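You operate a simulated robot arm through the tools that you are given. There is no shell and no other tool.

You run a simulated robot arm. Do the job below in one go: nothing can be reset, and whatever is moved stays where it is left.

TASK
Form a card in the green mould and drain it with the bellows.
Fine: shake it even over the small vat, three strokes on the card drain grate, then back on the slatted board; other moulds and controls stay.
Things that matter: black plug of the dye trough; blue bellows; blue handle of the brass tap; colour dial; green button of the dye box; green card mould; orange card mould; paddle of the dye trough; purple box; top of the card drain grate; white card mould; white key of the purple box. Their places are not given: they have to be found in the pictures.

Only the result counts: the job must be done as asked and must still hold three seconds after the hand-in. Knocking over, shifting, dropping, spilling or breaking anything else fails it.

THE ROBOT
A 7-joint arm with a two-finger gripper, fixed in place. Base frame: the origin is on the floor under the middle of its stand, x ahead of it, y to its left, z up; the work surface is at about z = 80. Units: cm, rad, N and s.
With the tool pointing down near the work surface it reaches from about 38 to 78 cm from the base axis. Its first joint turns from -2.496 to 2.496 rad. Payload 2.45 kg.
The tool frame sits at the grasp point between the pads (the TCP): z along the fingers, y along the line on which they close. The tips reach 2.6 cm beyond it. The gripper opens to 9.6 cm; its body begins 6.9 cm behind the TCP.
Orientation is told as [roll, pitch, yaw] about the base's x, y, z axes, in that order, counted from this pose: with the fingers straight down and closing along the base's y, the tool's x points along the base's -x, its y along +y and its z along -z.

THE INTERFACE
- The arm moves only by the tool jog_arm. Its argument "steps" is a list of rows, each an object of numbers (a shift or turn left out is 0, a gripper value left out holds the last): "rx", "ry", "rz": the turn, a rotation vector about the tool's x, y, z in degrees; "dx", "dy", "dz": the shift along the tool's x, y, z in cm; "gripper": the closure in counts, from 0 (fully open) to 255 (shut). In form: [{"rx": .., "ry": .., "rz": .., "dx": .., "dy": .., "dz": .., "gripper": ..}, ...]. A call has 1 to 20 rows; each row shifts and turns the commanded pose from where the row before left it, along the tool's axes as they then stand. A row lasts 0.2 s, in which the tool goes at most 5 cm and 0.15 rad; a call with a longer step from one row to the next is refused whole, and so is a gripper value outside its range. Where a pose cannot be reached the arm comes as near as it can. A force on the tool above 40 N (or 10 N above the force at the start of the call, whichever is more), or a blocked arm, ends the call early, and 0.2 s more pass. Each finger travels about 5 cm/s and halts on what it meets, pressing with about 37 N; the grip force reading is that of the motor and also rises with nothing between the fingers. The clock runs only during rows and for 0.2 s after the last one: add rows that do not move to give the fingers time. The reply holds the time, the measured pose of the TCP, the force on the tool along the base axes, the opening and the grip force, in the units named above and with some noise, with the torque about the TCP (base axes, N m) and any sound that the robot's microphone picked up, and new pictures: "pictures" is both (left out), scene, wrist or none.
- Cameras (640 x 400 px; columns grow to the right, rows downward): "scene" is fixed at [39.96, -65.05, 157.4]; the picture's right is [1.00, 0.09, 0.00], its down [0.08, -0.92, -0.38] and it looks along [-0.03, 0.38, -0.92] (base axes); focal length 248 px, centre (320, 200). "wrist" rides on the gripper at [8.2, 0.3, -9.8] in the tool frame; the picture's right is [-0.04, 1.00, 0.00], its down [-0.73, -0.03, -0.68] and it looks along [-0.68, -0.03, 0.73] (tool axes); focal length 256 px, centre (320, 200).
- slide_trunk(by): slides the trunk up (or, below 0, down) by that many cm; the arm rides with it, the base frame stays. It gives what a move gives, with no picture.
- probe_pixels(camera, pixels): for up to 12 pixels [column, row] of the newest picture of that camera ("zoom" is the newest enlarged one), the place [x, y, z] in the base frame of the surface seen there, good to about 0.2 cm. It takes no simulated time.
- zoom(camera, box): a new picture of the part [left, top, right, bottom] of that camera's present view, enlarged. It takes no simulated time.
- finish_job(): hands the job in; it is judged then, once.

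Unless the task says otherwise, let go and move clear before handing in.

The tools are called after "Request:" as name(argument=value, ...) on one line, values as JSON. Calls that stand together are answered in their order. jog_arm: Moves the arm, as the interface text tells. Its arguments: {"type":"object","properties":{"steps":{"type":"array","items":{"type":"object","properties":{"rx":{"type":"number"},"ry":{"type":"number"},"rz":{"type":"number"},"dx":{"type":"number"},"dy":{"type":"number"},"dz":{"type":"number"},"gripper":{"type":"number"}}}},"pictures":{"type":"string","enum":["both","scene","wrist","none"]}},"required":["steps"]} The other tools are called the same way: slide_trunk (by) moves the trunk up or down; probe_pixels (camera, pixels) gives the place of the surface under pixels of a picture; zoom (camera, box) takes an enlarged picture of a part of a camera's view; finish_job () hands the job in.

At the start:

```text
time: 0.0
tool_pos: [45.12, -23.64, 118.18]
ee_rot: [0.0, -0.001, 0.001]
contact_force: [-0.1, 0.5, -0.2]
ft_torque: [0.0, 0.02, 0.02]
width: 9.59
gripper_force: 0.0
trunk travel left (down, up): [-57.5, 6.5]
```

scene: 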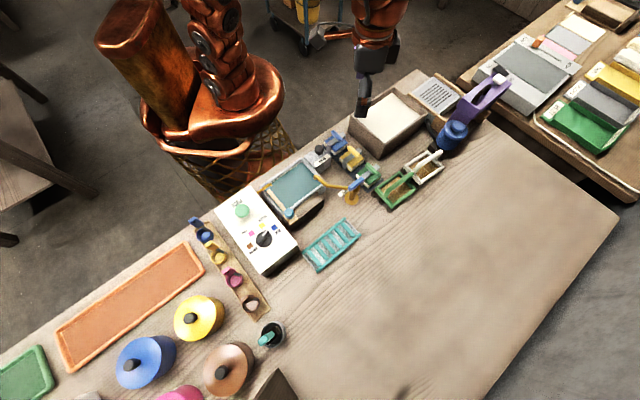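
wrist: 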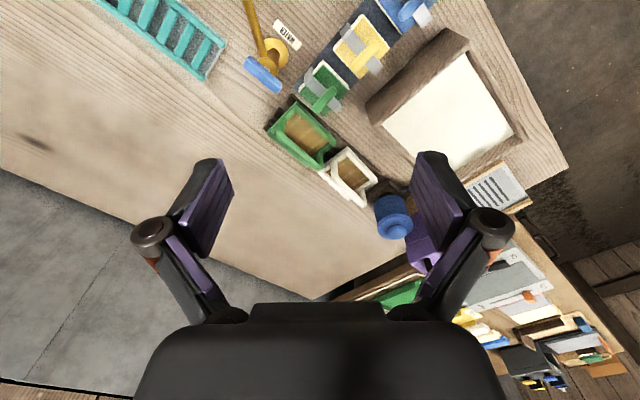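

The scene shows a green mould near (397,190), a white one near (428,168), a vat with pulp near (385,125), and a blue item near (452,135). I'll zoom in to identify everything before moving.

Request:
zoom(camera="scene", box=[300, 60, 540, 210])

Request:
zoom(camera="scene", box=[180, 130, 420, 280])

Request:
zoom(camera="wrist", box=[240, 0, 560, 200])

Request:
zoom(camera="wrist", box=[320, 140, 640, 340])

```text
2.67 times, centred on (420, 135) of scene
```

zoom: 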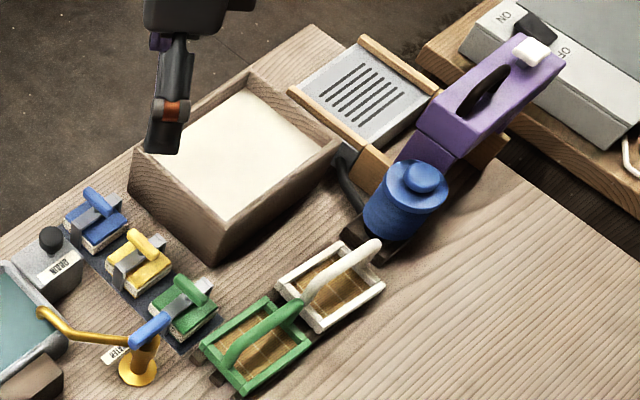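

```text
2.67 times, centred on (300, 205) of scene
```

zoom: 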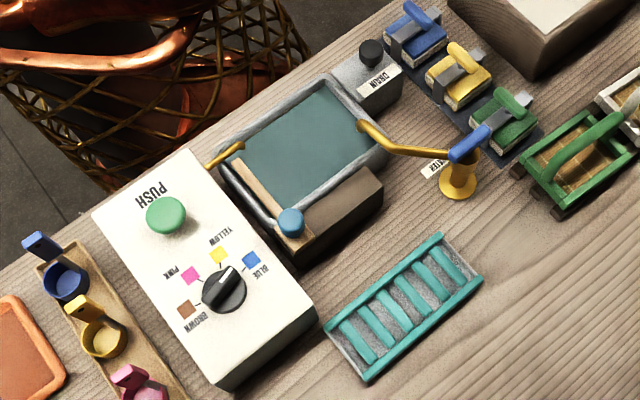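

```text
2.00 times, centred on (400, 100) of wrist
```

zoom: 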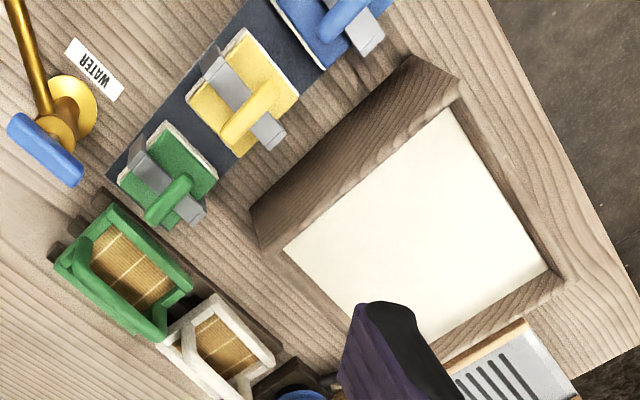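

```text
2.00 times, centred on (480, 240) of wrist
```

zoom: 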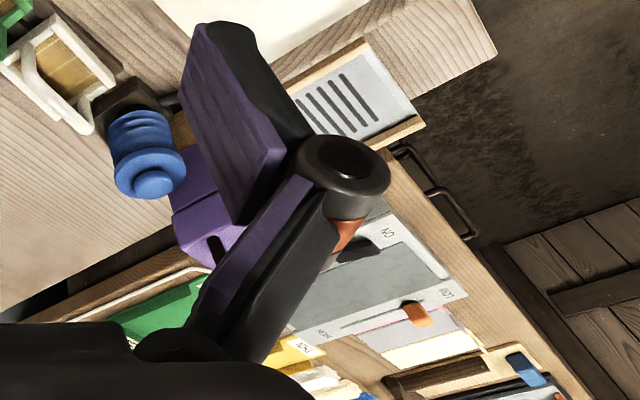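

The green mould sits on dark slats at scene (397,190), the pulp vat is at (385,125), the slotted grate at (435,93), and the blue bellows at (452,135). I'll probe those points and look at the rest of the scene.

Request:
zoom(camera="scene", box=[340, 130, 480, 218])

Request:
probe_pixels(camera="zoom", pixels=[[160, 340], [290, 190], [180, 260], [250, 235], [440, 120], [330, 200], [170, 365], [340, 290], [150, 300], [300, 340], [330, 230], [470, 150]])

Request:
zoom(camera="scene", box=[0, 200, 320, 400])

Request:
zoom(camera="scene", box=[450, 0, 640, 180])

```text
4.55 times, centred on (410, 174) of scene
```

zoom: 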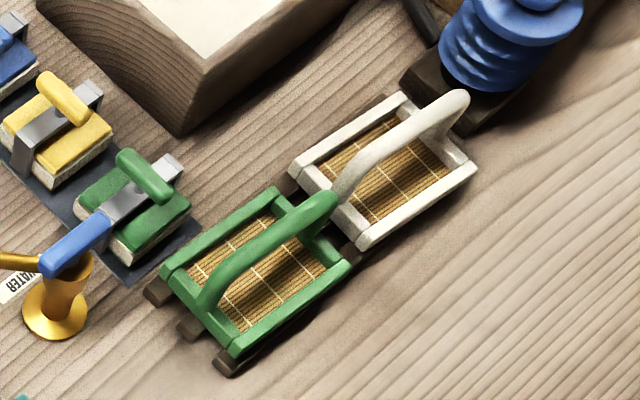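

```text
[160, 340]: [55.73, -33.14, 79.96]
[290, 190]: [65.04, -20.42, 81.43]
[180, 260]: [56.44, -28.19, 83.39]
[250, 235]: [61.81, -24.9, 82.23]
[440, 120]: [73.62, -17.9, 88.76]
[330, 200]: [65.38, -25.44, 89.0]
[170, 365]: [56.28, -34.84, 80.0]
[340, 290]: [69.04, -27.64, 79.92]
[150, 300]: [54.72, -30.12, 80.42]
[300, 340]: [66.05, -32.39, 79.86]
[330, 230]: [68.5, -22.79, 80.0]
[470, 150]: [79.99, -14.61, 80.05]
```

```text
2.00 times, centred on (160, 300) of scene
```

zoom: 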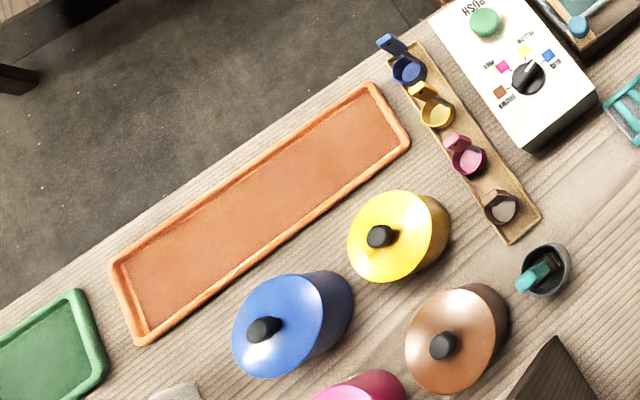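

```text
2.22 times, centred on (545, 90) of scene
```

zoom: 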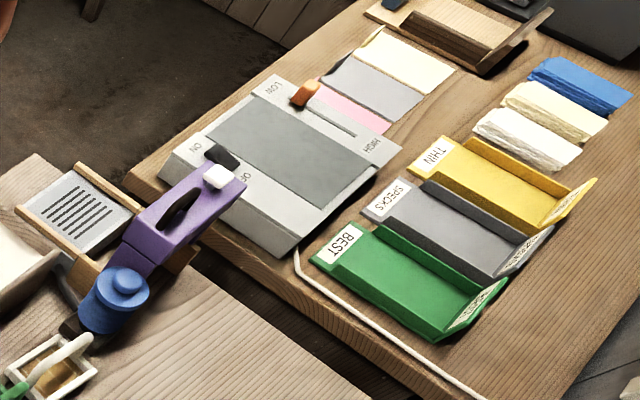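

The slatted board runs diagonally with the green and white moulds on it, and the handles are arches at about z=89. I'll probe precise points on the green mould's frame and handle, and on the vat, grate and bellows.

Request:
zoom(camera="scene", box=[370, 165, 426, 215])

Request:
probe_pixels(camera="scene", pixels=[[375, 190], [399, 172], [416, 185], [391, 208], [384, 195], [411, 175], [397, 183], [404, 179], [391, 188], [388, 191], [411, 178], [394, 200]])

Request:
probe_pixels(camera="scene", pixels=[[350, 119], [380, 158], [428, 112], [392, 87], [390, 120], [370, 120], [358, 122], [381, 146], [416, 114], [400, 105], [395, 95], [410, 125]])

Request:
probe_pixels(camera="scene", pixels=[[435, 93], [420, 97], [440, 105], [450, 90], [432, 80], [436, 76], [410, 95], [455, 95], [446, 112], [458, 129], [450, 133], [448, 145]])

```text
8.00 times, centred on (398, 190) of scene
```

zoom: 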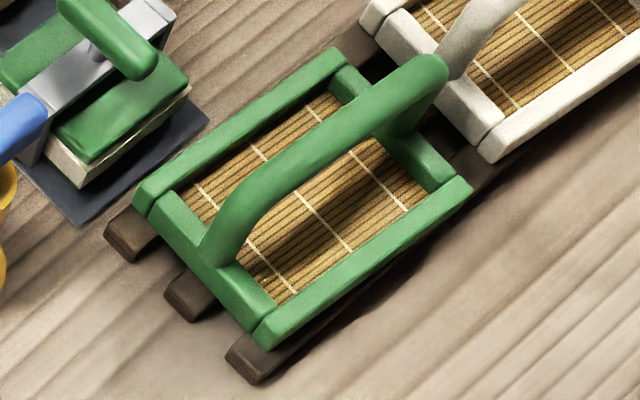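

```text
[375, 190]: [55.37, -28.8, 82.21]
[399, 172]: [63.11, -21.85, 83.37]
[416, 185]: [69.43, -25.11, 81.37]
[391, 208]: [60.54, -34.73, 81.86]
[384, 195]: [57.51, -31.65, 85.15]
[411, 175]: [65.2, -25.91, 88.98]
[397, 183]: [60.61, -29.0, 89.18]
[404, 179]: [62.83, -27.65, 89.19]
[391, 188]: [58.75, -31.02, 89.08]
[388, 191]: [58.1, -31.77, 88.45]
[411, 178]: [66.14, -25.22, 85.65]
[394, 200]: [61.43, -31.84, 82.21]
```

```text
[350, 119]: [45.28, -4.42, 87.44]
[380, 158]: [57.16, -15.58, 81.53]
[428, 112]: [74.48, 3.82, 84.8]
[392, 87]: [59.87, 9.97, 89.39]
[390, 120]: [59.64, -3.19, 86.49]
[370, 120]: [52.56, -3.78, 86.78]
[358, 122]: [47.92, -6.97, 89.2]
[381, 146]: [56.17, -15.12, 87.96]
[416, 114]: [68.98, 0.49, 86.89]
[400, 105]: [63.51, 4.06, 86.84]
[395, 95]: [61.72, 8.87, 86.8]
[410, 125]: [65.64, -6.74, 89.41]
```

```text
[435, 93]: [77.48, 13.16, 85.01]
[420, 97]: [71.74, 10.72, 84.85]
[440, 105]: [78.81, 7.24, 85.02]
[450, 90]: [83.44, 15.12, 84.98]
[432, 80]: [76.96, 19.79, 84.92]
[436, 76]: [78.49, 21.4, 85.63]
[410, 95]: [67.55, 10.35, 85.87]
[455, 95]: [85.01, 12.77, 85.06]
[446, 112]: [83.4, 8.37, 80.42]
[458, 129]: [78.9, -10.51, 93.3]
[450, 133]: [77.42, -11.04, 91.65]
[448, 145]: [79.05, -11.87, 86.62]
```

The handle bar tops out at z≈89 and runs about 37° in yaw; the vat's pulp surface is at z≈86.8 with the rim at 89.4. I'll zoom closer at the grate, hose and bellows, and at the dark corner at the bottom of the scene.

Request:
zoom(camera="scene", box=[400, 65, 520, 165])

Request:
zoom(camera="scene", box=[220, 320, 420, 400])

Request:
zoom(camera="scene", box=[335, 75, 445, 165])

```text
4.00 times, centred on (460, 115) of scene
```

zoom: 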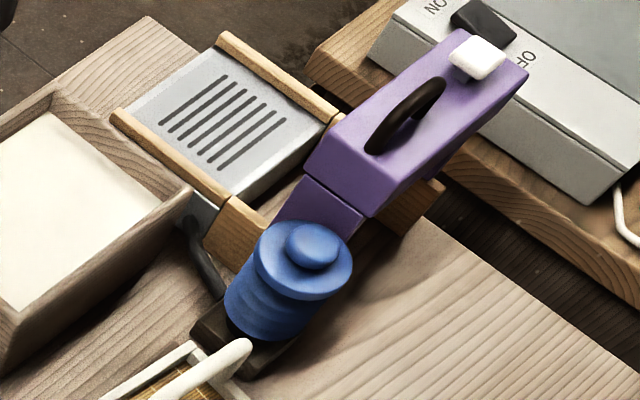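

```text
3.20 times, centred on (320, 360) of scene
```

zoom: 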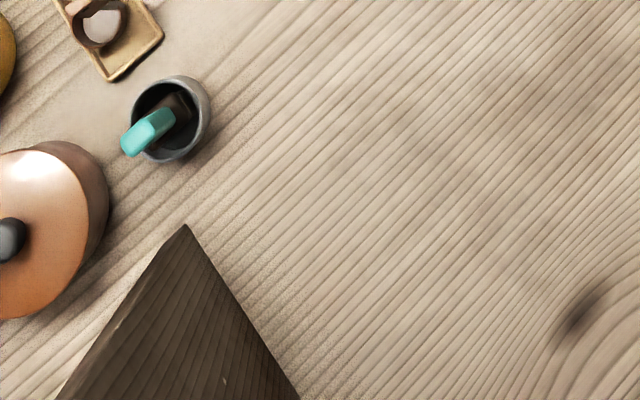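

```text
4.44 times, centred on (390, 120) of scene
```

zoom: 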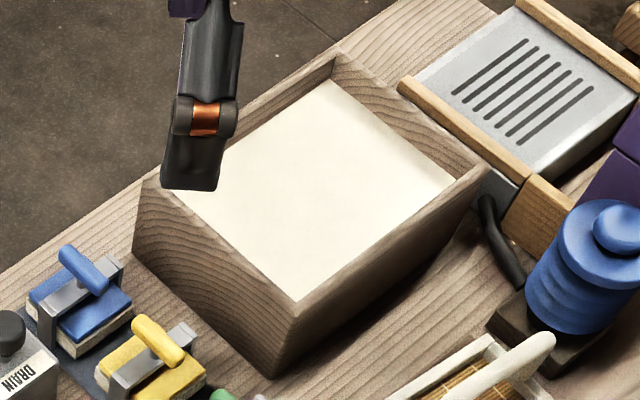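

The blue bellows stands in front of the purple box and a hose runs from its base to the grate. I'll probe the purple box and bellows heights for clearance.

Request:
zoom(camera="scene", box=[400, 65, 520, 165])

Request:
probe_pixels(camera="zoom", pixels=[[315, 245], [270, 255], [340, 270], [300, 290], [350, 180], [310, 160], [330, 200], [420, 90], [470, 50], [510, 70], [370, 205], [405, 120]])

Request:
probe_pixels(camera="zoom", pixels=[[117, 115], [225, 37], [345, 115], [245, 225], [230, 200], [330, 115], [200, 255], [265, 220], [220, 300], [260, 180], [170, 125], [280, 118]])

```text
4.00 times, centred on (460, 115) of scene
```

zoom: 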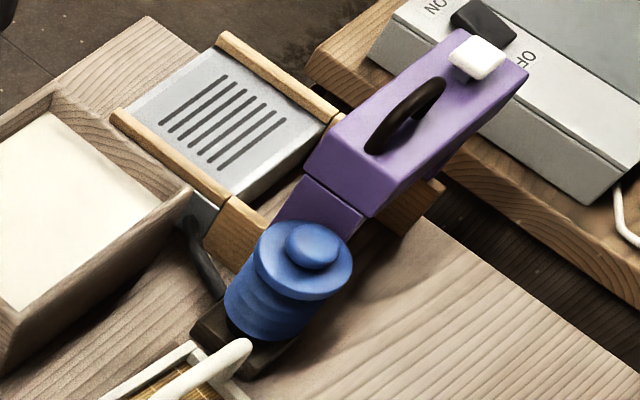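

```text
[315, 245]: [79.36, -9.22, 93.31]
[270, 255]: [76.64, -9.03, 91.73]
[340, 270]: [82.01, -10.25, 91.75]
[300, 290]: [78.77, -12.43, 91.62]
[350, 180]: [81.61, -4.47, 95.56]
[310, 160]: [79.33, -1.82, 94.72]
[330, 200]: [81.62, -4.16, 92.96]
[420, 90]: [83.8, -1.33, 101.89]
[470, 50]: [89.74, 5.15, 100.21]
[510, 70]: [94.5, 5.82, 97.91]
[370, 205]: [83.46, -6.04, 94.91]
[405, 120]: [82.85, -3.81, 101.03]
```

```text
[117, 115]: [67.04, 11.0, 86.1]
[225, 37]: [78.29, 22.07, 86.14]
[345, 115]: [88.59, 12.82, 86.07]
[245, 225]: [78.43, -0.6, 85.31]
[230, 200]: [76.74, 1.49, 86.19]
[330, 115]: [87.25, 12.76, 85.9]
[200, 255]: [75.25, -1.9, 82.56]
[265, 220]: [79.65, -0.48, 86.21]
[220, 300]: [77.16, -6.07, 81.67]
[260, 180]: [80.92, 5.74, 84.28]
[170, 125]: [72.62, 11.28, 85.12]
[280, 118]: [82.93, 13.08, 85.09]
```

The grate's plate is centred near (77.5, 13.1, 85), and the purple box on its block at x≈80–95, y≈-6..6 rises to z≈102, so it must be kept clear. I'll move the gripper above the green mould and turn about 40° to view it with the wrist camera.

Request:
jog_arm(steps=[{"dx": -3, "dy": -0.9, "dz": 1.5}, {"dx": -3, "dy": -0.9, "dz": 1.5, "rz": -8}, {"dx": -3, "dy": -0.9, "dz": 1.5, "rz": -8}, {"rz": -8}, {"rz": -8}, {"rz": -8}, {}])

```text
time: 1.6
tool_pos: [54.06, -26.05, 113.85]
ee_rot: [-0.002, 0.0, 0.699]
contact_force: [-0.1, -0.6, -0.1]
ft_torque: [-0.02, -0.02, -0.01]
width: 9.61
gripper_force: 0.1
trunk travel left (down, up): [-57.5, 6.5]
```

scene: 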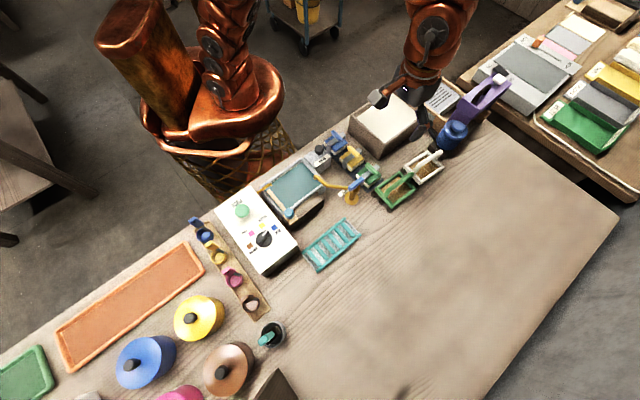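
wrist: 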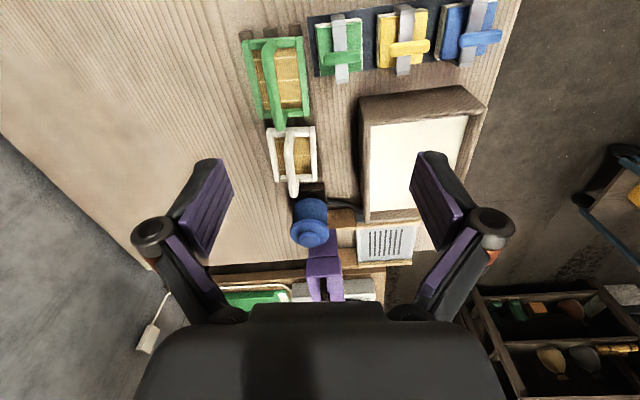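

At yaw 0.70 rad the bench items are nearly square to the wrist view: green mould at (280,85), white at (292,155), grate at (385,243). I'll zoom and probe for precise places.

Request:
zoom(camera="wrist", box=[220, 20, 380, 120])

Request:
probe_pixels(camera="wrist", pixels=[[244, 42], [302, 38], [310, 117], [260, 123], [255, 45], [262, 75], [270, 100], [276, 125], [264, 85], [280, 80], [290, 60], [295, 110]])

Request:
zoom(camera="wrist", box=[260, 180, 440, 300])

Request:
probe_pixels(camera="wrist", pixels=[[364, 102], [488, 102], [480, 122], [368, 128], [366, 214], [372, 205], [412, 208], [361, 228], [413, 228], [362, 260], [411, 263], [387, 243]])

```text
4.00 times, centred on (300, 70) of wrist
```

zoom: 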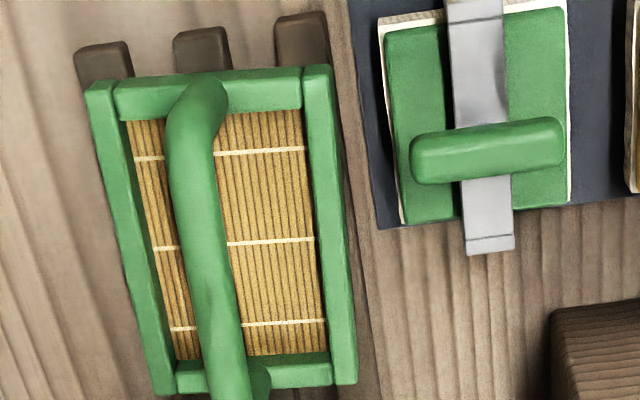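

```text
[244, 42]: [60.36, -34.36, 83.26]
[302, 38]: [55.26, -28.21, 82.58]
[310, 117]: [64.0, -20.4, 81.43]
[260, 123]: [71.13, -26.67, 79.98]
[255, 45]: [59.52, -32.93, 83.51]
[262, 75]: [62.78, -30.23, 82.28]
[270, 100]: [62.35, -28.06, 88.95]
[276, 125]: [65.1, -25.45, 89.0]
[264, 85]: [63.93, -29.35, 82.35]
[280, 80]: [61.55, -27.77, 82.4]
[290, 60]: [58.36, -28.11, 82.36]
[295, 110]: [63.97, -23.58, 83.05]
```

```text
3.33 times, centred on (350, 240) of wrist
```

zoom: 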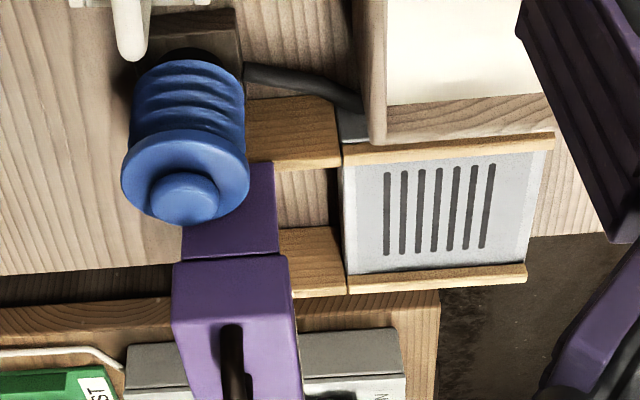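

```text
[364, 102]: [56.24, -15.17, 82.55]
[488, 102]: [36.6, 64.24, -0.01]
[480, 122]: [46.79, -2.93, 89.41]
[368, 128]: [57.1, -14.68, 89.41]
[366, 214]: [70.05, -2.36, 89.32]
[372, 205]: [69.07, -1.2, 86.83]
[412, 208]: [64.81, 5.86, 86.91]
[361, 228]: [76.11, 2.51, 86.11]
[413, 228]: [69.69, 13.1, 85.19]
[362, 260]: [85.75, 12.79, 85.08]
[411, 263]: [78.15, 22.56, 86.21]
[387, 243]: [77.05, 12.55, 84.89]
```

I see the vat at about 43° yaw and the grate at about 47°. I'll zoom on the green mould again and probe its frame corners and handle for an exact yaw and size.

Request:
zoom(camera="wrist", box=[220, 25, 348, 135])

Request:
probe_pixels(camera="zoom", pixels=[[130, 100], [430, 75], [470, 455], [230, 490], [225, 150], [255, 300], [285, 470], [240, 220], [270, 390], [140, 95], [420, 85], [460, 445]])

```text
3.64 times, centred on (284, 80) of wrist
```

zoom: 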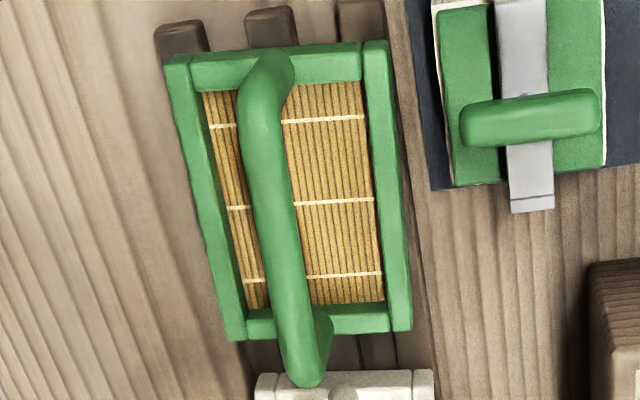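

```text
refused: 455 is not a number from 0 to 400
```

Request:
probe_pixels(camera="zoom", pixels=[[175, 62], [377, 50], [400, 320], [236, 330], [262, 110], [270, 190], [282, 270], [300, 350], [265, 150], [275, 230], [290, 310], [305, 375]])

Request:
probe_pixels(camera="zoom", pixels=[[185, 62], [190, 180], [230, 320], [377, 60], [390, 180], [400, 310], [220, 65], [350, 58], [260, 320], [370, 318], [185, 30], [270, 20]])

```text
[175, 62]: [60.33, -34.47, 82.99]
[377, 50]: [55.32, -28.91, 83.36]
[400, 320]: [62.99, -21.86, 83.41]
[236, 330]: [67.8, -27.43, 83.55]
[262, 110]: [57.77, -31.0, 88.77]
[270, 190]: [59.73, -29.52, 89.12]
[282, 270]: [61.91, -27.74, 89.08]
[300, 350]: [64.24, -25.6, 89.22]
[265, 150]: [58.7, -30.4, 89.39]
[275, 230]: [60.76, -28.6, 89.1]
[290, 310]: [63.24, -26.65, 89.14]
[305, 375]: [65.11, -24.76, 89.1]
```

```text
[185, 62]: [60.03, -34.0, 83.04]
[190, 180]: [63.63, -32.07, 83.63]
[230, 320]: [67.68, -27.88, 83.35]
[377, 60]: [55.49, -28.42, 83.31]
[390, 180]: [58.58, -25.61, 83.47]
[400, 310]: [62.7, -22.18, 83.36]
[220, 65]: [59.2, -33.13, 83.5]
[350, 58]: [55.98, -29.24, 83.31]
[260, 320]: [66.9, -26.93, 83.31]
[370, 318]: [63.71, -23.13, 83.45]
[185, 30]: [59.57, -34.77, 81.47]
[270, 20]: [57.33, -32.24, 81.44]
```

The mould is about 10.4×7.4 cm, centred near (61.5, -28.1) at 42° yaw, with the handle bar on the centre line and its top at z≈89.1. Before I grip anything I'll check that the arm reaches the grate, moving high over it with the gripper empty.

Request:
jog_arm(steps=[{"dx": -4.28, "dy": 1.48}, {"dx": -4.28, "dy": 1.48}, {"dx": -4.28, "dy": 1.48}, {"dx": -4.28, "dy": 1.48}, {"dx": -4.28, "dy": 1.48}, {"dx": -4.28, "dy": 1.48}, {"dx": -4.28, "dy": 1.48}, {"dx": -4.28, "dy": 1.48}, {"dx": -4.28, "dy": 1.48}, {"dx": -4.28, "dy": 1.48}, {"rz": -7}, {}])

```text
time: 4.2
tool_pos: [71.06, 6.02, 110.34]
ee_rot: [0.0, 0.001, 0.822]
contact_force: [-0.7, -0.4, 0.6]
ft_torque: [-0.01, -0.05, -0.02]
width: 9.59
gripper_force: 0.1
out of reach, approached as far as the arm can: row 7, 8, 9, 10
trunk travel left (down, up): [-57.5, 6.5]
```

scene: 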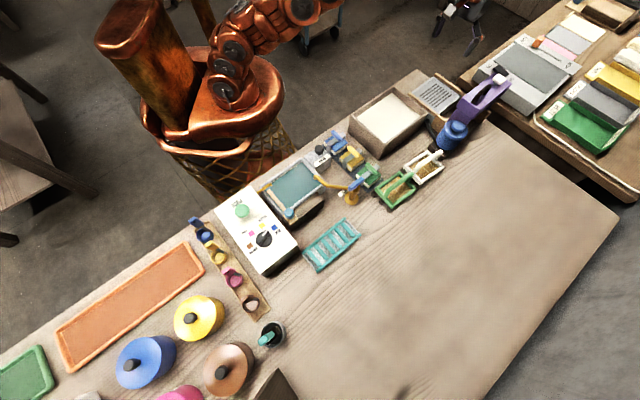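
wrist: 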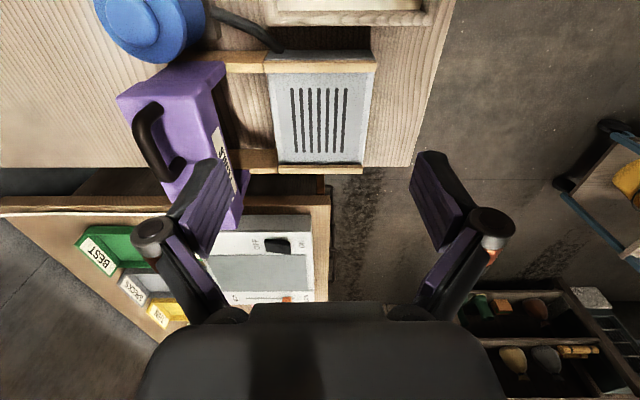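

The arm stopped at about 71.3 cm radius at z=110, so reach is limited that high up. I'll raise the trunk fully and then check reach lower over the grate.

Request:
slide_trunk(by=6.4)

Request:
jog_arm(steps=[{"dz": 3}, {"dz": 3}, {"dz": 3}, {"dz": 2}, {}], pictures="wrist")

```text
time: 5.2
tool_pos: [71.06, 5.96, 116.68]
ee_rot: [0.002, 0.0, 0.82]
contact_force: [0.0, 0.0, 1.0]
ft_torque: [-0.02, -0.02, 0.01]
width: 9.59
gripper_force: 0.1
trunk travel left (down, up): [-63.9, 0.1]
```

```text
time: 6.4
tool_pos: [70.99, 5.73, 105.58]
ee_rot: [0.0, 0.0, 0.82]
contact_force: [-0.2, 0.4, -0.6]
ft_torque: [-0.02, 0.0, -0.03]
width: 9.57
gripper_force: 0.1
trunk travel left (down, up): [-63.9, 0.1]
```

wrist: 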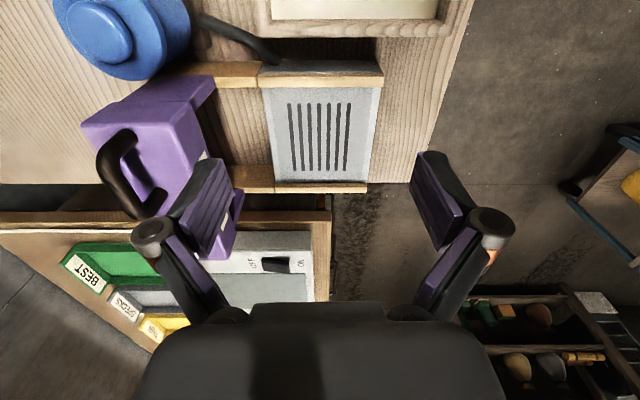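

The wrist view shows the grate centred near (320,135) in the picture, with the purple box left of the left finger. I'll narrow the gripper and move out over the grate to check reach.

Request:
jog_arm(steps=[{"gripper": 125}, {"dz": 3}, {"dz": 2, "dx": -3}, {"dx": -3.3}, {"dx": -3.2, "dy": 0.4}, {}], pictures="both")

```text
time: 7.8
tool_pos: [77.12, 13.13, 100.75]
ee_rot: [-0.001, 0.001, 0.82]
contact_force: [1.2, 1.0, -0.3]
ft_torque: [-0.06, 0.05, -0.03]
width: 4.88
gripper_force: 0.1
trunk travel left (down, up): [-63.9, 0.1]
```

scene: 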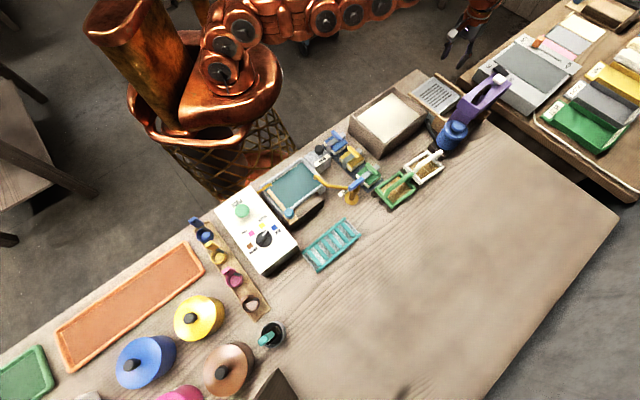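
wrist: 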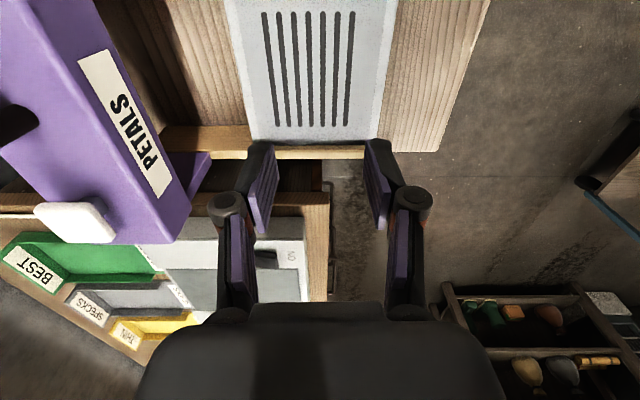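

Straight down, the arm reached (77.1, 13.1) at z=100.8, so the grate is in reach, and the purple box reads "PETALS", so it is not needed. Next I'll back off and check reach over the bellows without pressing it.

Request:
jog_arm(steps=[{"dx": 4.7}, {"dx": 4.7}, {"dx": 4.6}, {"dy": -4.2, "dx": 0.3}, {"dy": -4.2, "dx": 0.3}, {"dy": -4.2, "dx": 0.3}, {"dy": -4.2, "dx": 0.3}, {}], pictures="both")

```text
time: 9.6
tool_pos: [77.4, -9.14, 100.8]
ee_rot: [0.0, 0.001, 0.819]
contact_force: [-0.1, -0.4, 0.2]
ft_torque: [0.02, -0.02, 0.04]
width: 4.91
gripper_force: 0.1
out of reach, approached as far as the arm can: row 7
trunk travel left (down, up): [-63.9, 0.1]
```

scene: 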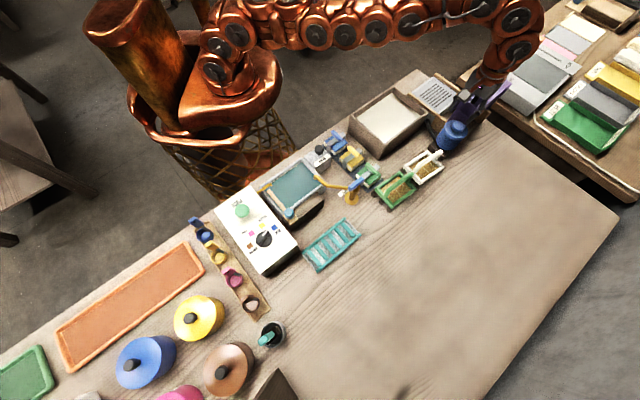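
wrist: 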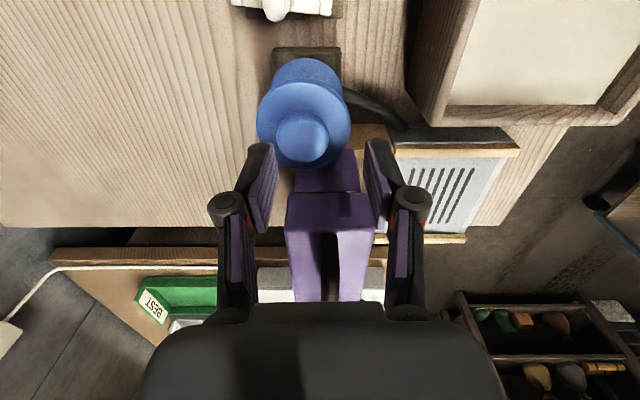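

The arm stops at (77.4, -9.1) at z=100.8, just short of the bellows knob seen at wrist (302,135). I'll probe the bellows from here for its exact centre and heights.

Request:
probe_pixels(camera="wrist", pixels=[[302, 135], [285, 135], [318, 135], [302, 118], [302, 155], [265, 130], [345, 128], [303, 90], [303, 165], [275, 52], [340, 50], [305, 65]])

Request:
zoom(camera="wrist", box=[220, 30, 420, 180])

Request:
probe_pixels(camera="wrist", pixels=[[295, 175], [350, 175], [290, 215], [360, 210], [325, 185], [330, 230], [355, 190], [300, 240], [375, 235], [450, 80], [600, 105], [560, 60]])

```text
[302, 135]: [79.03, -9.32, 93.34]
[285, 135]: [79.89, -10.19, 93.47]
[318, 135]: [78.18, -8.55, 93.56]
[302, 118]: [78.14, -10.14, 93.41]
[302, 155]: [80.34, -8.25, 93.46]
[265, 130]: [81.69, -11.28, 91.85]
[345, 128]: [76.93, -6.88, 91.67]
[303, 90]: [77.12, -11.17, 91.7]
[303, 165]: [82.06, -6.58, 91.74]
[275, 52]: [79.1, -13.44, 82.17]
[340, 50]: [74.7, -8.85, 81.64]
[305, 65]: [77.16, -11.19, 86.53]
```

```text
2.67 times, centred on (320, 105) of wrist
```

zoom: 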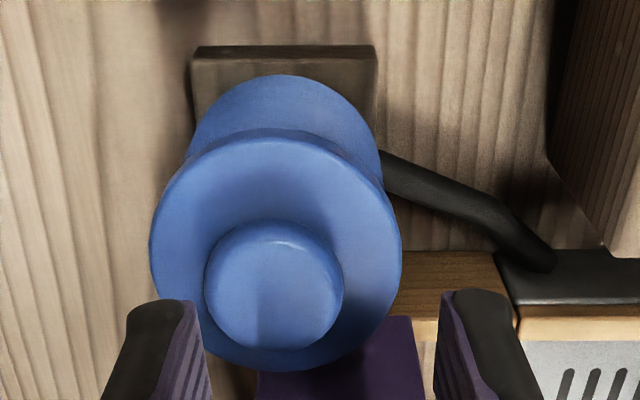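

```text
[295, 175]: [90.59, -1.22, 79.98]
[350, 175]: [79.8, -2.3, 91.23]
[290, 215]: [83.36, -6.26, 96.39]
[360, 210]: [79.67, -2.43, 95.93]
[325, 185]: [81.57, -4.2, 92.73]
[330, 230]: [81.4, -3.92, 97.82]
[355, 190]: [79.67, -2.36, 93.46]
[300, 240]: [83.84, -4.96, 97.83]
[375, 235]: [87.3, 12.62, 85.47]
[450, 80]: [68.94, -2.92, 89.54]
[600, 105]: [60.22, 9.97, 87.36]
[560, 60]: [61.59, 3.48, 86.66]
```

The bellows knob is centred near (79.2, -9.3) with its top at z≈93.5, and I can reach it with a slight outward tilt later. Now I'll go hover over the green mould's handle and line up with the bar.

Request:
jog_arm(steps=[{"dx": 4.1, "dy": -0.2}, {"dx": 4.1, "dy": -0.2}, {"dx": 4.1, "dy": -0.2}, {"dx": 4.1, "dy": -0.2}, {"dx": 4.1, "dy": -0.2}, {"dx": 4.2, "dy": -0.2}, {"rz": 4.8}, {}], pictures="both")

```text
time: 11.4
tool_pos: [61.58, -28.12, 100.37]
ee_rot: [0.0, 0.001, 0.737]
contact_force: [0.4, -0.3, 0.4]
ft_torque: [-0.01, -0.01, -0.02]
width: 4.9
gripper_force: 0.1
trunk travel left (down, up): [-63.9, 0.1]
```

scene: 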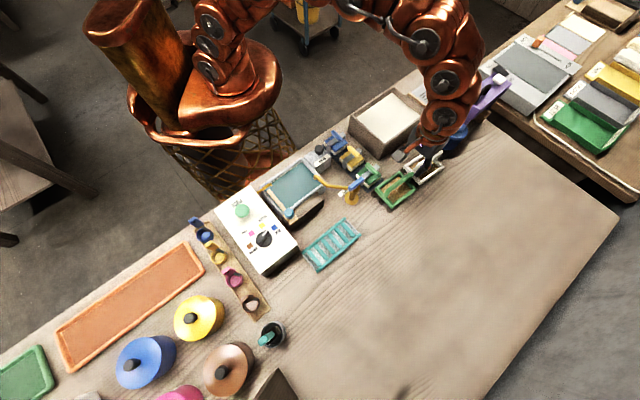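
wrist: 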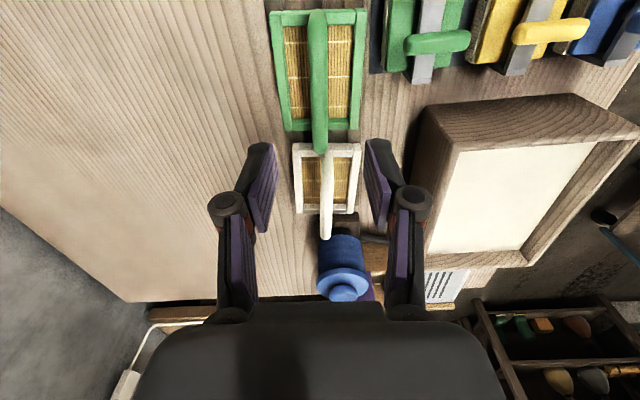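

The bar now runs straight down the picture at column ≈318, between the fingers. I'll probe the bar and the frame once more to fix the offset and yaw before descending.

Request:
zoom(camera="wrist", box=[240, 0, 480, 150])

Request:
probe_pixels(camera="wrist", pixels=[[318, 20], [318, 50], [318, 80], [318, 110], [318, 140], [311, 80], [326, 80], [274, 15], [362, 13], [356, 126], [285, 128], [440, 40]])

Request:
probe_pixels(camera="wrist", pixels=[[425, 105], [462, 148], [432, 250], [445, 248], [640, 140], [594, 145], [525, 262], [520, 248], [465, 155], [585, 150], [408, 40], [468, 40]])

```text
2.67 times, centred on (360, 75) of wrist
```

zoom: 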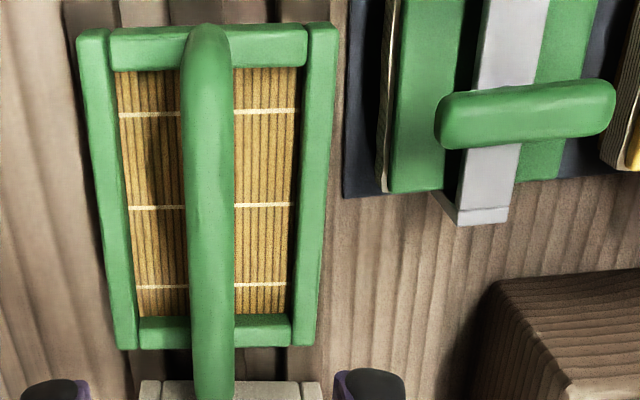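

```text
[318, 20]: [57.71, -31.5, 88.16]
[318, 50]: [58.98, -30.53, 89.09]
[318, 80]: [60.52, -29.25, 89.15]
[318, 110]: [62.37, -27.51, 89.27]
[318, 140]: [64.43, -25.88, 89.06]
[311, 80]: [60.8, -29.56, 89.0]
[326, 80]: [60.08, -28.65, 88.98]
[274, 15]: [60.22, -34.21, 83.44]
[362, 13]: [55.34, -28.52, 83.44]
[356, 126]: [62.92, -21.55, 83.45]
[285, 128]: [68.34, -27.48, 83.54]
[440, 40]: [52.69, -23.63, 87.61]
```

```text
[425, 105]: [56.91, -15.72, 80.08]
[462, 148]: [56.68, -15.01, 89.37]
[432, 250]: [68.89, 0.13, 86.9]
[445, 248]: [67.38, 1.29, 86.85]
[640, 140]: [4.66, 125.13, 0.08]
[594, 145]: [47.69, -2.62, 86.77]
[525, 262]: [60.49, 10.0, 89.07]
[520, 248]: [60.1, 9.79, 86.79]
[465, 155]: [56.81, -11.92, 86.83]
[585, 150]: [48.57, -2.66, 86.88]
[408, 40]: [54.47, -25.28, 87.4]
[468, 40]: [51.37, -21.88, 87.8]
```

The TCP is within 0.2 cm of the bar's centre and the yaw matches within about 1°. I'll descend to the handle with the fingers half open.

Request:
jog_arm(steps=[{"dz": 3}, {"dz": 3}, {"dz": 3}, {"dz": 1.5}, {"dz": 1.0}, {"dz": 0.6}, {}], pictures="both")

```text
time: 13.0
tool_pos: [61.62, -27.98, 88.33]
ee_rot: [-0.001, 0.0, 0.735]
contact_force: [0.6, -0.3, 1.1]
ft_torque: [0.01, 0.02, 0.01]
width: 4.88
gripper_force: 0.0
trunk travel left (down, up): [-63.9, 0.1]
```

scene: 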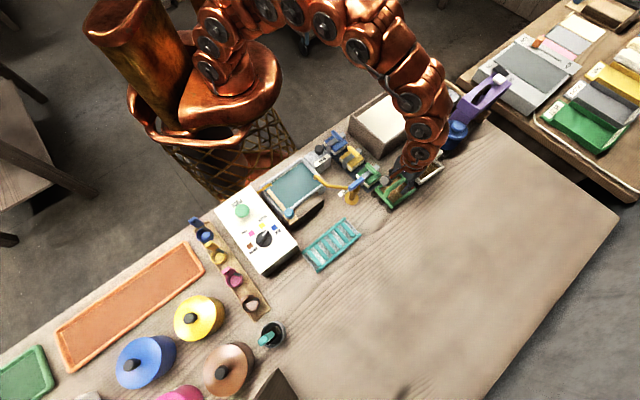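
wrist: 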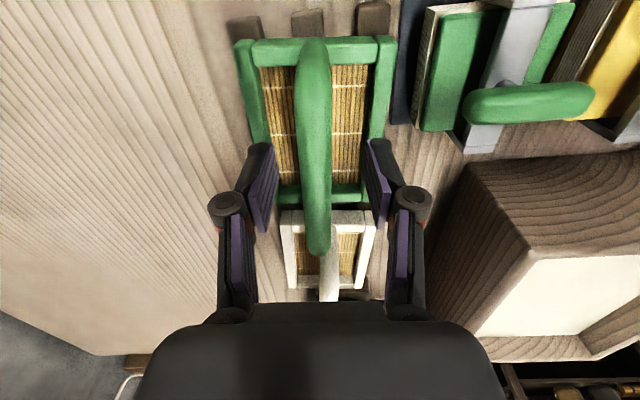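

The bar sits between the pads with no contact force. I'll close the fingers on it.

Request:
jog_arm(steps=[{"gripper": 200}, {"gripper": 255}, {}, {}, {}], pictures="wrist")

```text
time: 14.2
tool_pos: [61.57, -28.06, 88.31]
ee_rot: [0.0, -0.001, 0.737]
contact_force: [-0.6, -0.7, 2.0]
ft_torque: [0.0, -0.03, -0.03]
width: 1.26
gripper_force: 36.3
trunk travel left (down, up): [-63.9, 0.1]
```

wrist: 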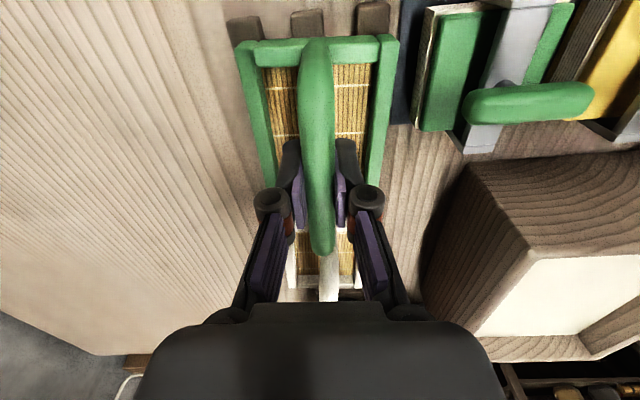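

The grip holds at 1.26 cm width with 36 N. I'll lift straight up slowly and check that only the green mould comes.

Request:
jog_arm(steps=[{"dz": -0.7}, {"dz": -1.2}, {"dz": -1.6}, {"dz": -2}, {"dz": -2.5}, {"dz": -2.5}, {}], pictures="both")

```text
time: 15.8
tool_pos: [61.72, -27.94, 98.88]
ee_rot: [0.001, 0.0, 0.738]
contact_force: [0.1, -0.1, -0.9]
ft_torque: [-0.01, 0.0, 0.02]
width: 0.02
gripper_force: 28.4
trunk travel left (down, up): [-63.9, 0.1]
```

scene: 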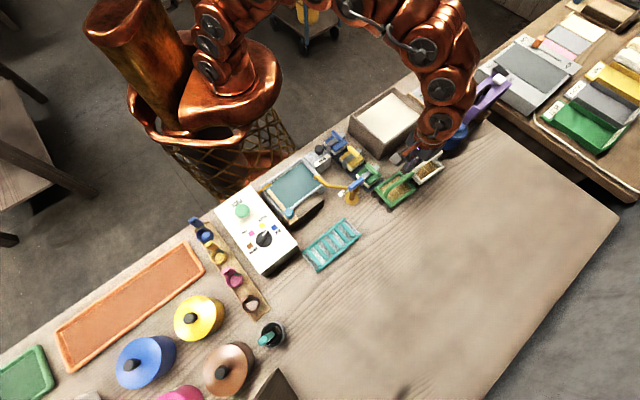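
wrist: 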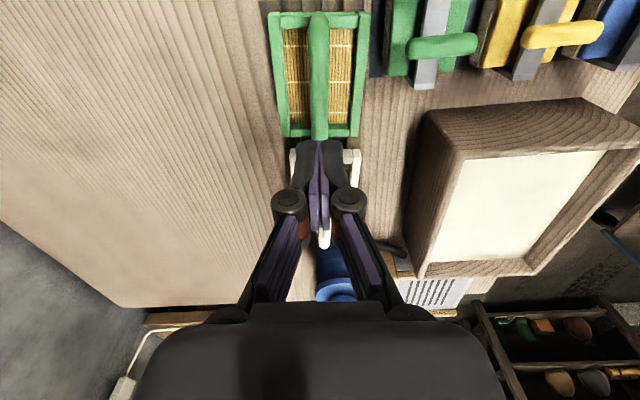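

The width went to 0.02, so the bar slipped out of the fingers and the mould stayed on the board. I'll check where it lies now and look at the bar shape.

Request:
zoom(camera="wrist", box=[240, 0, 400, 160])

Request:
probe_pixels(camera="wrist", pixels=[[318, 20], [318, 50], [318, 80], [318, 110], [318, 135], [312, 80], [325, 80], [274, 18], [364, 16], [356, 130], [287, 133], [300, 135]])

Request:
zoom(camera="scene", box=[360, 130, 460, 220])

```text
2.50 times, centred on (320, 80) of wrist
```

zoom: 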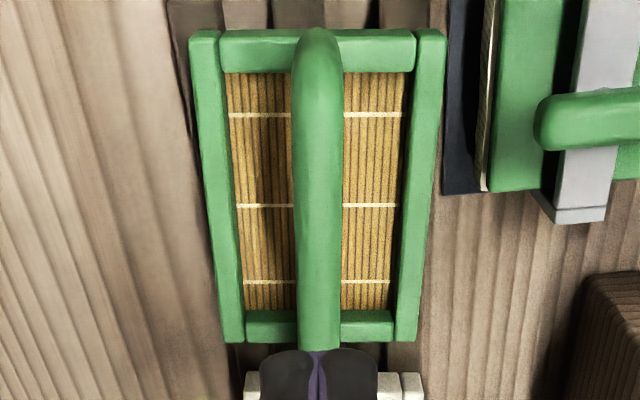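

```text
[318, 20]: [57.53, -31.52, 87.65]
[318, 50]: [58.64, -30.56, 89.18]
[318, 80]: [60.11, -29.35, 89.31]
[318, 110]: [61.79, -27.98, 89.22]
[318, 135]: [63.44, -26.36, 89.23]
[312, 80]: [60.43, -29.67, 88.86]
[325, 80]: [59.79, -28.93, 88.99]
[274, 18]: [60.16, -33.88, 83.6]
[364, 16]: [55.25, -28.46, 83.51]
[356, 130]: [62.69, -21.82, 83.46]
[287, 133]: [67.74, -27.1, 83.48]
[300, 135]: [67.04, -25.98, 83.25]
```

```text
4.44 times, centred on (410, 175) of scene
```

zoom: 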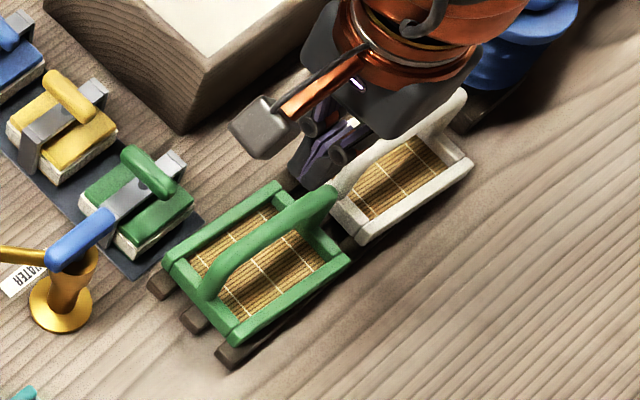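

The mould still lies on the board at its original place and height. I'll open, go back down about 0.8 cm deeper than before, grip again and lift in very small steps while watching width and force.

Request:
jog_arm(steps=[{"gripper": 125}, {}, {"dz": 3}, {"dz": 3}, {"dz": 2.5}, {"dz": 1.5}, {"dz": 1.0}, {"dz": 0.4}, {}], pictures="wrist")

Request:
jog_arm(steps=[{"gripper": 200}, {"gripper": 255}, {}, {}, {}, {}], pictures="wrist")

```text
time: 17.8
tool_pos: [61.73, -27.93, 87.33]
ee_rot: [0.0, 0.0, 0.735]
contact_force: [-0.6, 0.0, -0.2]
ft_torque: [-0.01, 0.0, -0.01]
width: 4.88
gripper_force: 0.1
trunk travel left (down, up): [-63.9, 0.1]
```

wrist: 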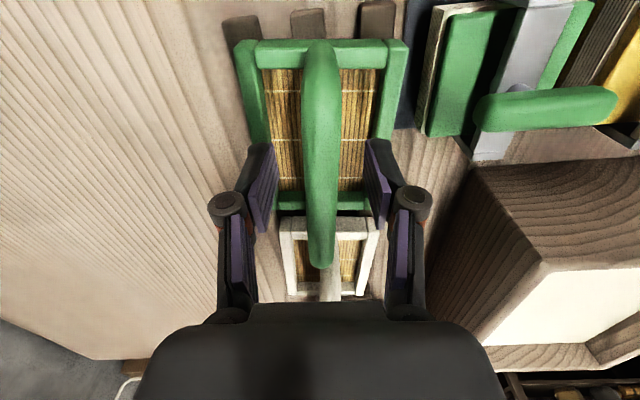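

```text
time: 19.2
tool_pos: [61.66, -27.9, 87.42]
ee_rot: [0.0, 0.001, 0.737]
contact_force: [-0.2, 0.4, -0.3]
ft_torque: [0.0, 0.04, 0.02]
width: 1.22
gripper_force: 36.2
trunk travel left (down, up): [-63.9, 0.1]
```

wrist: 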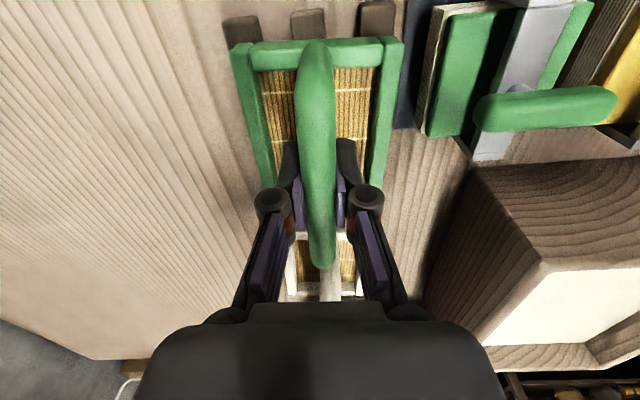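

Gripped again at 1.22 cm with the bar deeper between the pads. I'll lift only 0.5 cm slowly and read the force and width.

Request:
jog_arm(steps=[{"dz": -0.1}, {"dz": -0.2}, {"dz": -0.2}, {}], pictures="wrist")

```text
time: 20.2
tool_pos: [61.63, -27.94, 87.97]
ee_rot: [0.001, 0.001, 0.736]
contact_force: [-0.3, -0.2, -0.5]
ft_torque: [0.01, 0.03, -0.04]
width: 1.23
gripper_force: 36.6
trunk travel left (down, up): [-63.9, 0.1]
```

wrist: 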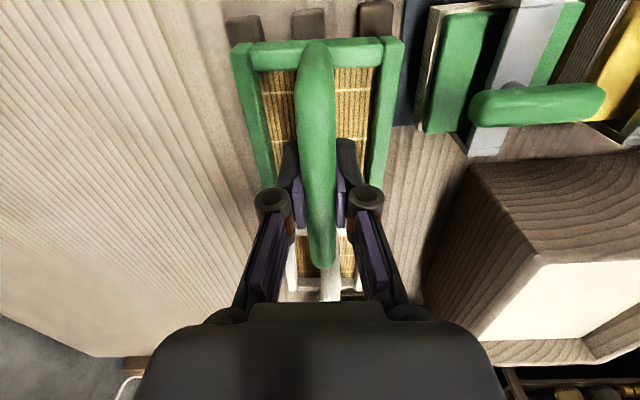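

The bar's end stays at row ≈266 relative to the gripper while the bench shifts, so the mould is following the gripper now. I'll keep lifting gently.

Request:
jog_arm(steps=[{"dz": -0.3}, {"dz": -0.4}, {"dz": -0.5}, {"dz": -0.5}, {"dz": -0.5}, {"dz": -0.3}, {}], pictures="both")

```text
time: 21.8
tool_pos: [61.72, -28.11, 90.41]
ee_rot: [-0.001, 0.0, 0.737]
contact_force: [-0.6, 0.5, -0.7]
ft_torque: [-0.01, 0.0, 0.01]
width: 1.21
gripper_force: 37.4
trunk travel left (down, up): [-63.9, 0.1]
```

scene: 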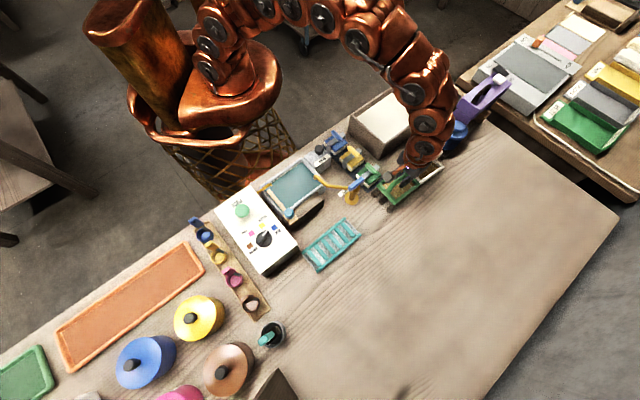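
wrist: 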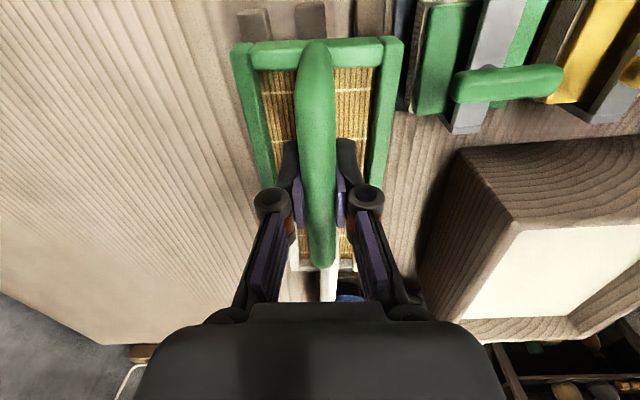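

The mould is clearly lifted and level, with its bottom about 5.95 cm under the TCP. I'll raise it above the vat rim (z 89.4) and carry it gently to the vat centre near (58.4, -1.3).

Request:
jog_arm(steps=[{"dz": -0.5}, {"dz": -1.0}, {"dz": -1.2}, {"dz": -1.4}, {"dz": -1.4}, {"dz": -1.2}, {"dz": -0.8}, {"dz": -0.3}, {}], pictures="both")

```text
time: 23.8
tool_pos: [61.76, -27.94, 98.34]
ee_rot: [-0.001, -0.001, 0.736]
contact_force: [0.9, 0.9, -0.5]
ft_torque: [0.0, 0.02, -0.01]
width: 1.2
gripper_force: 36.7
trunk travel left (down, up): [-63.9, 0.1]
```

scene: 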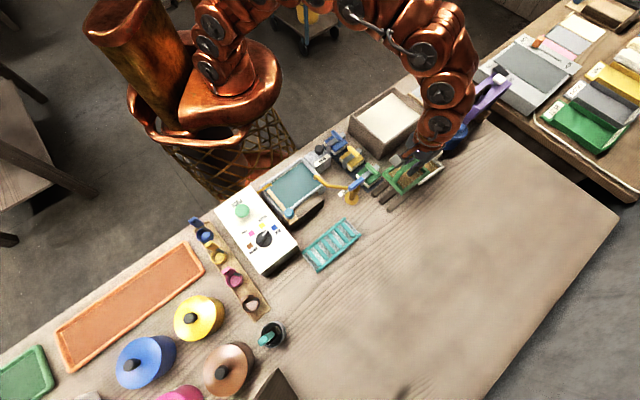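
wrist: 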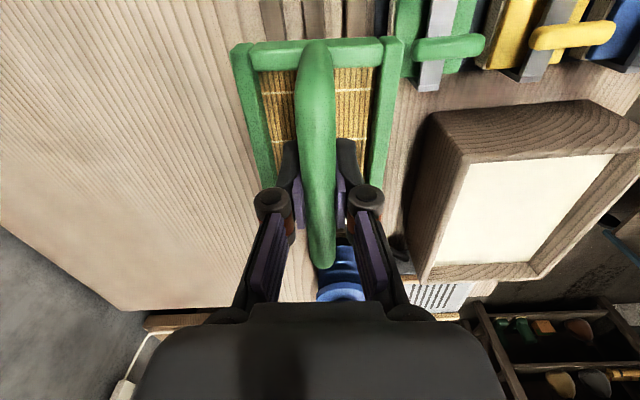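

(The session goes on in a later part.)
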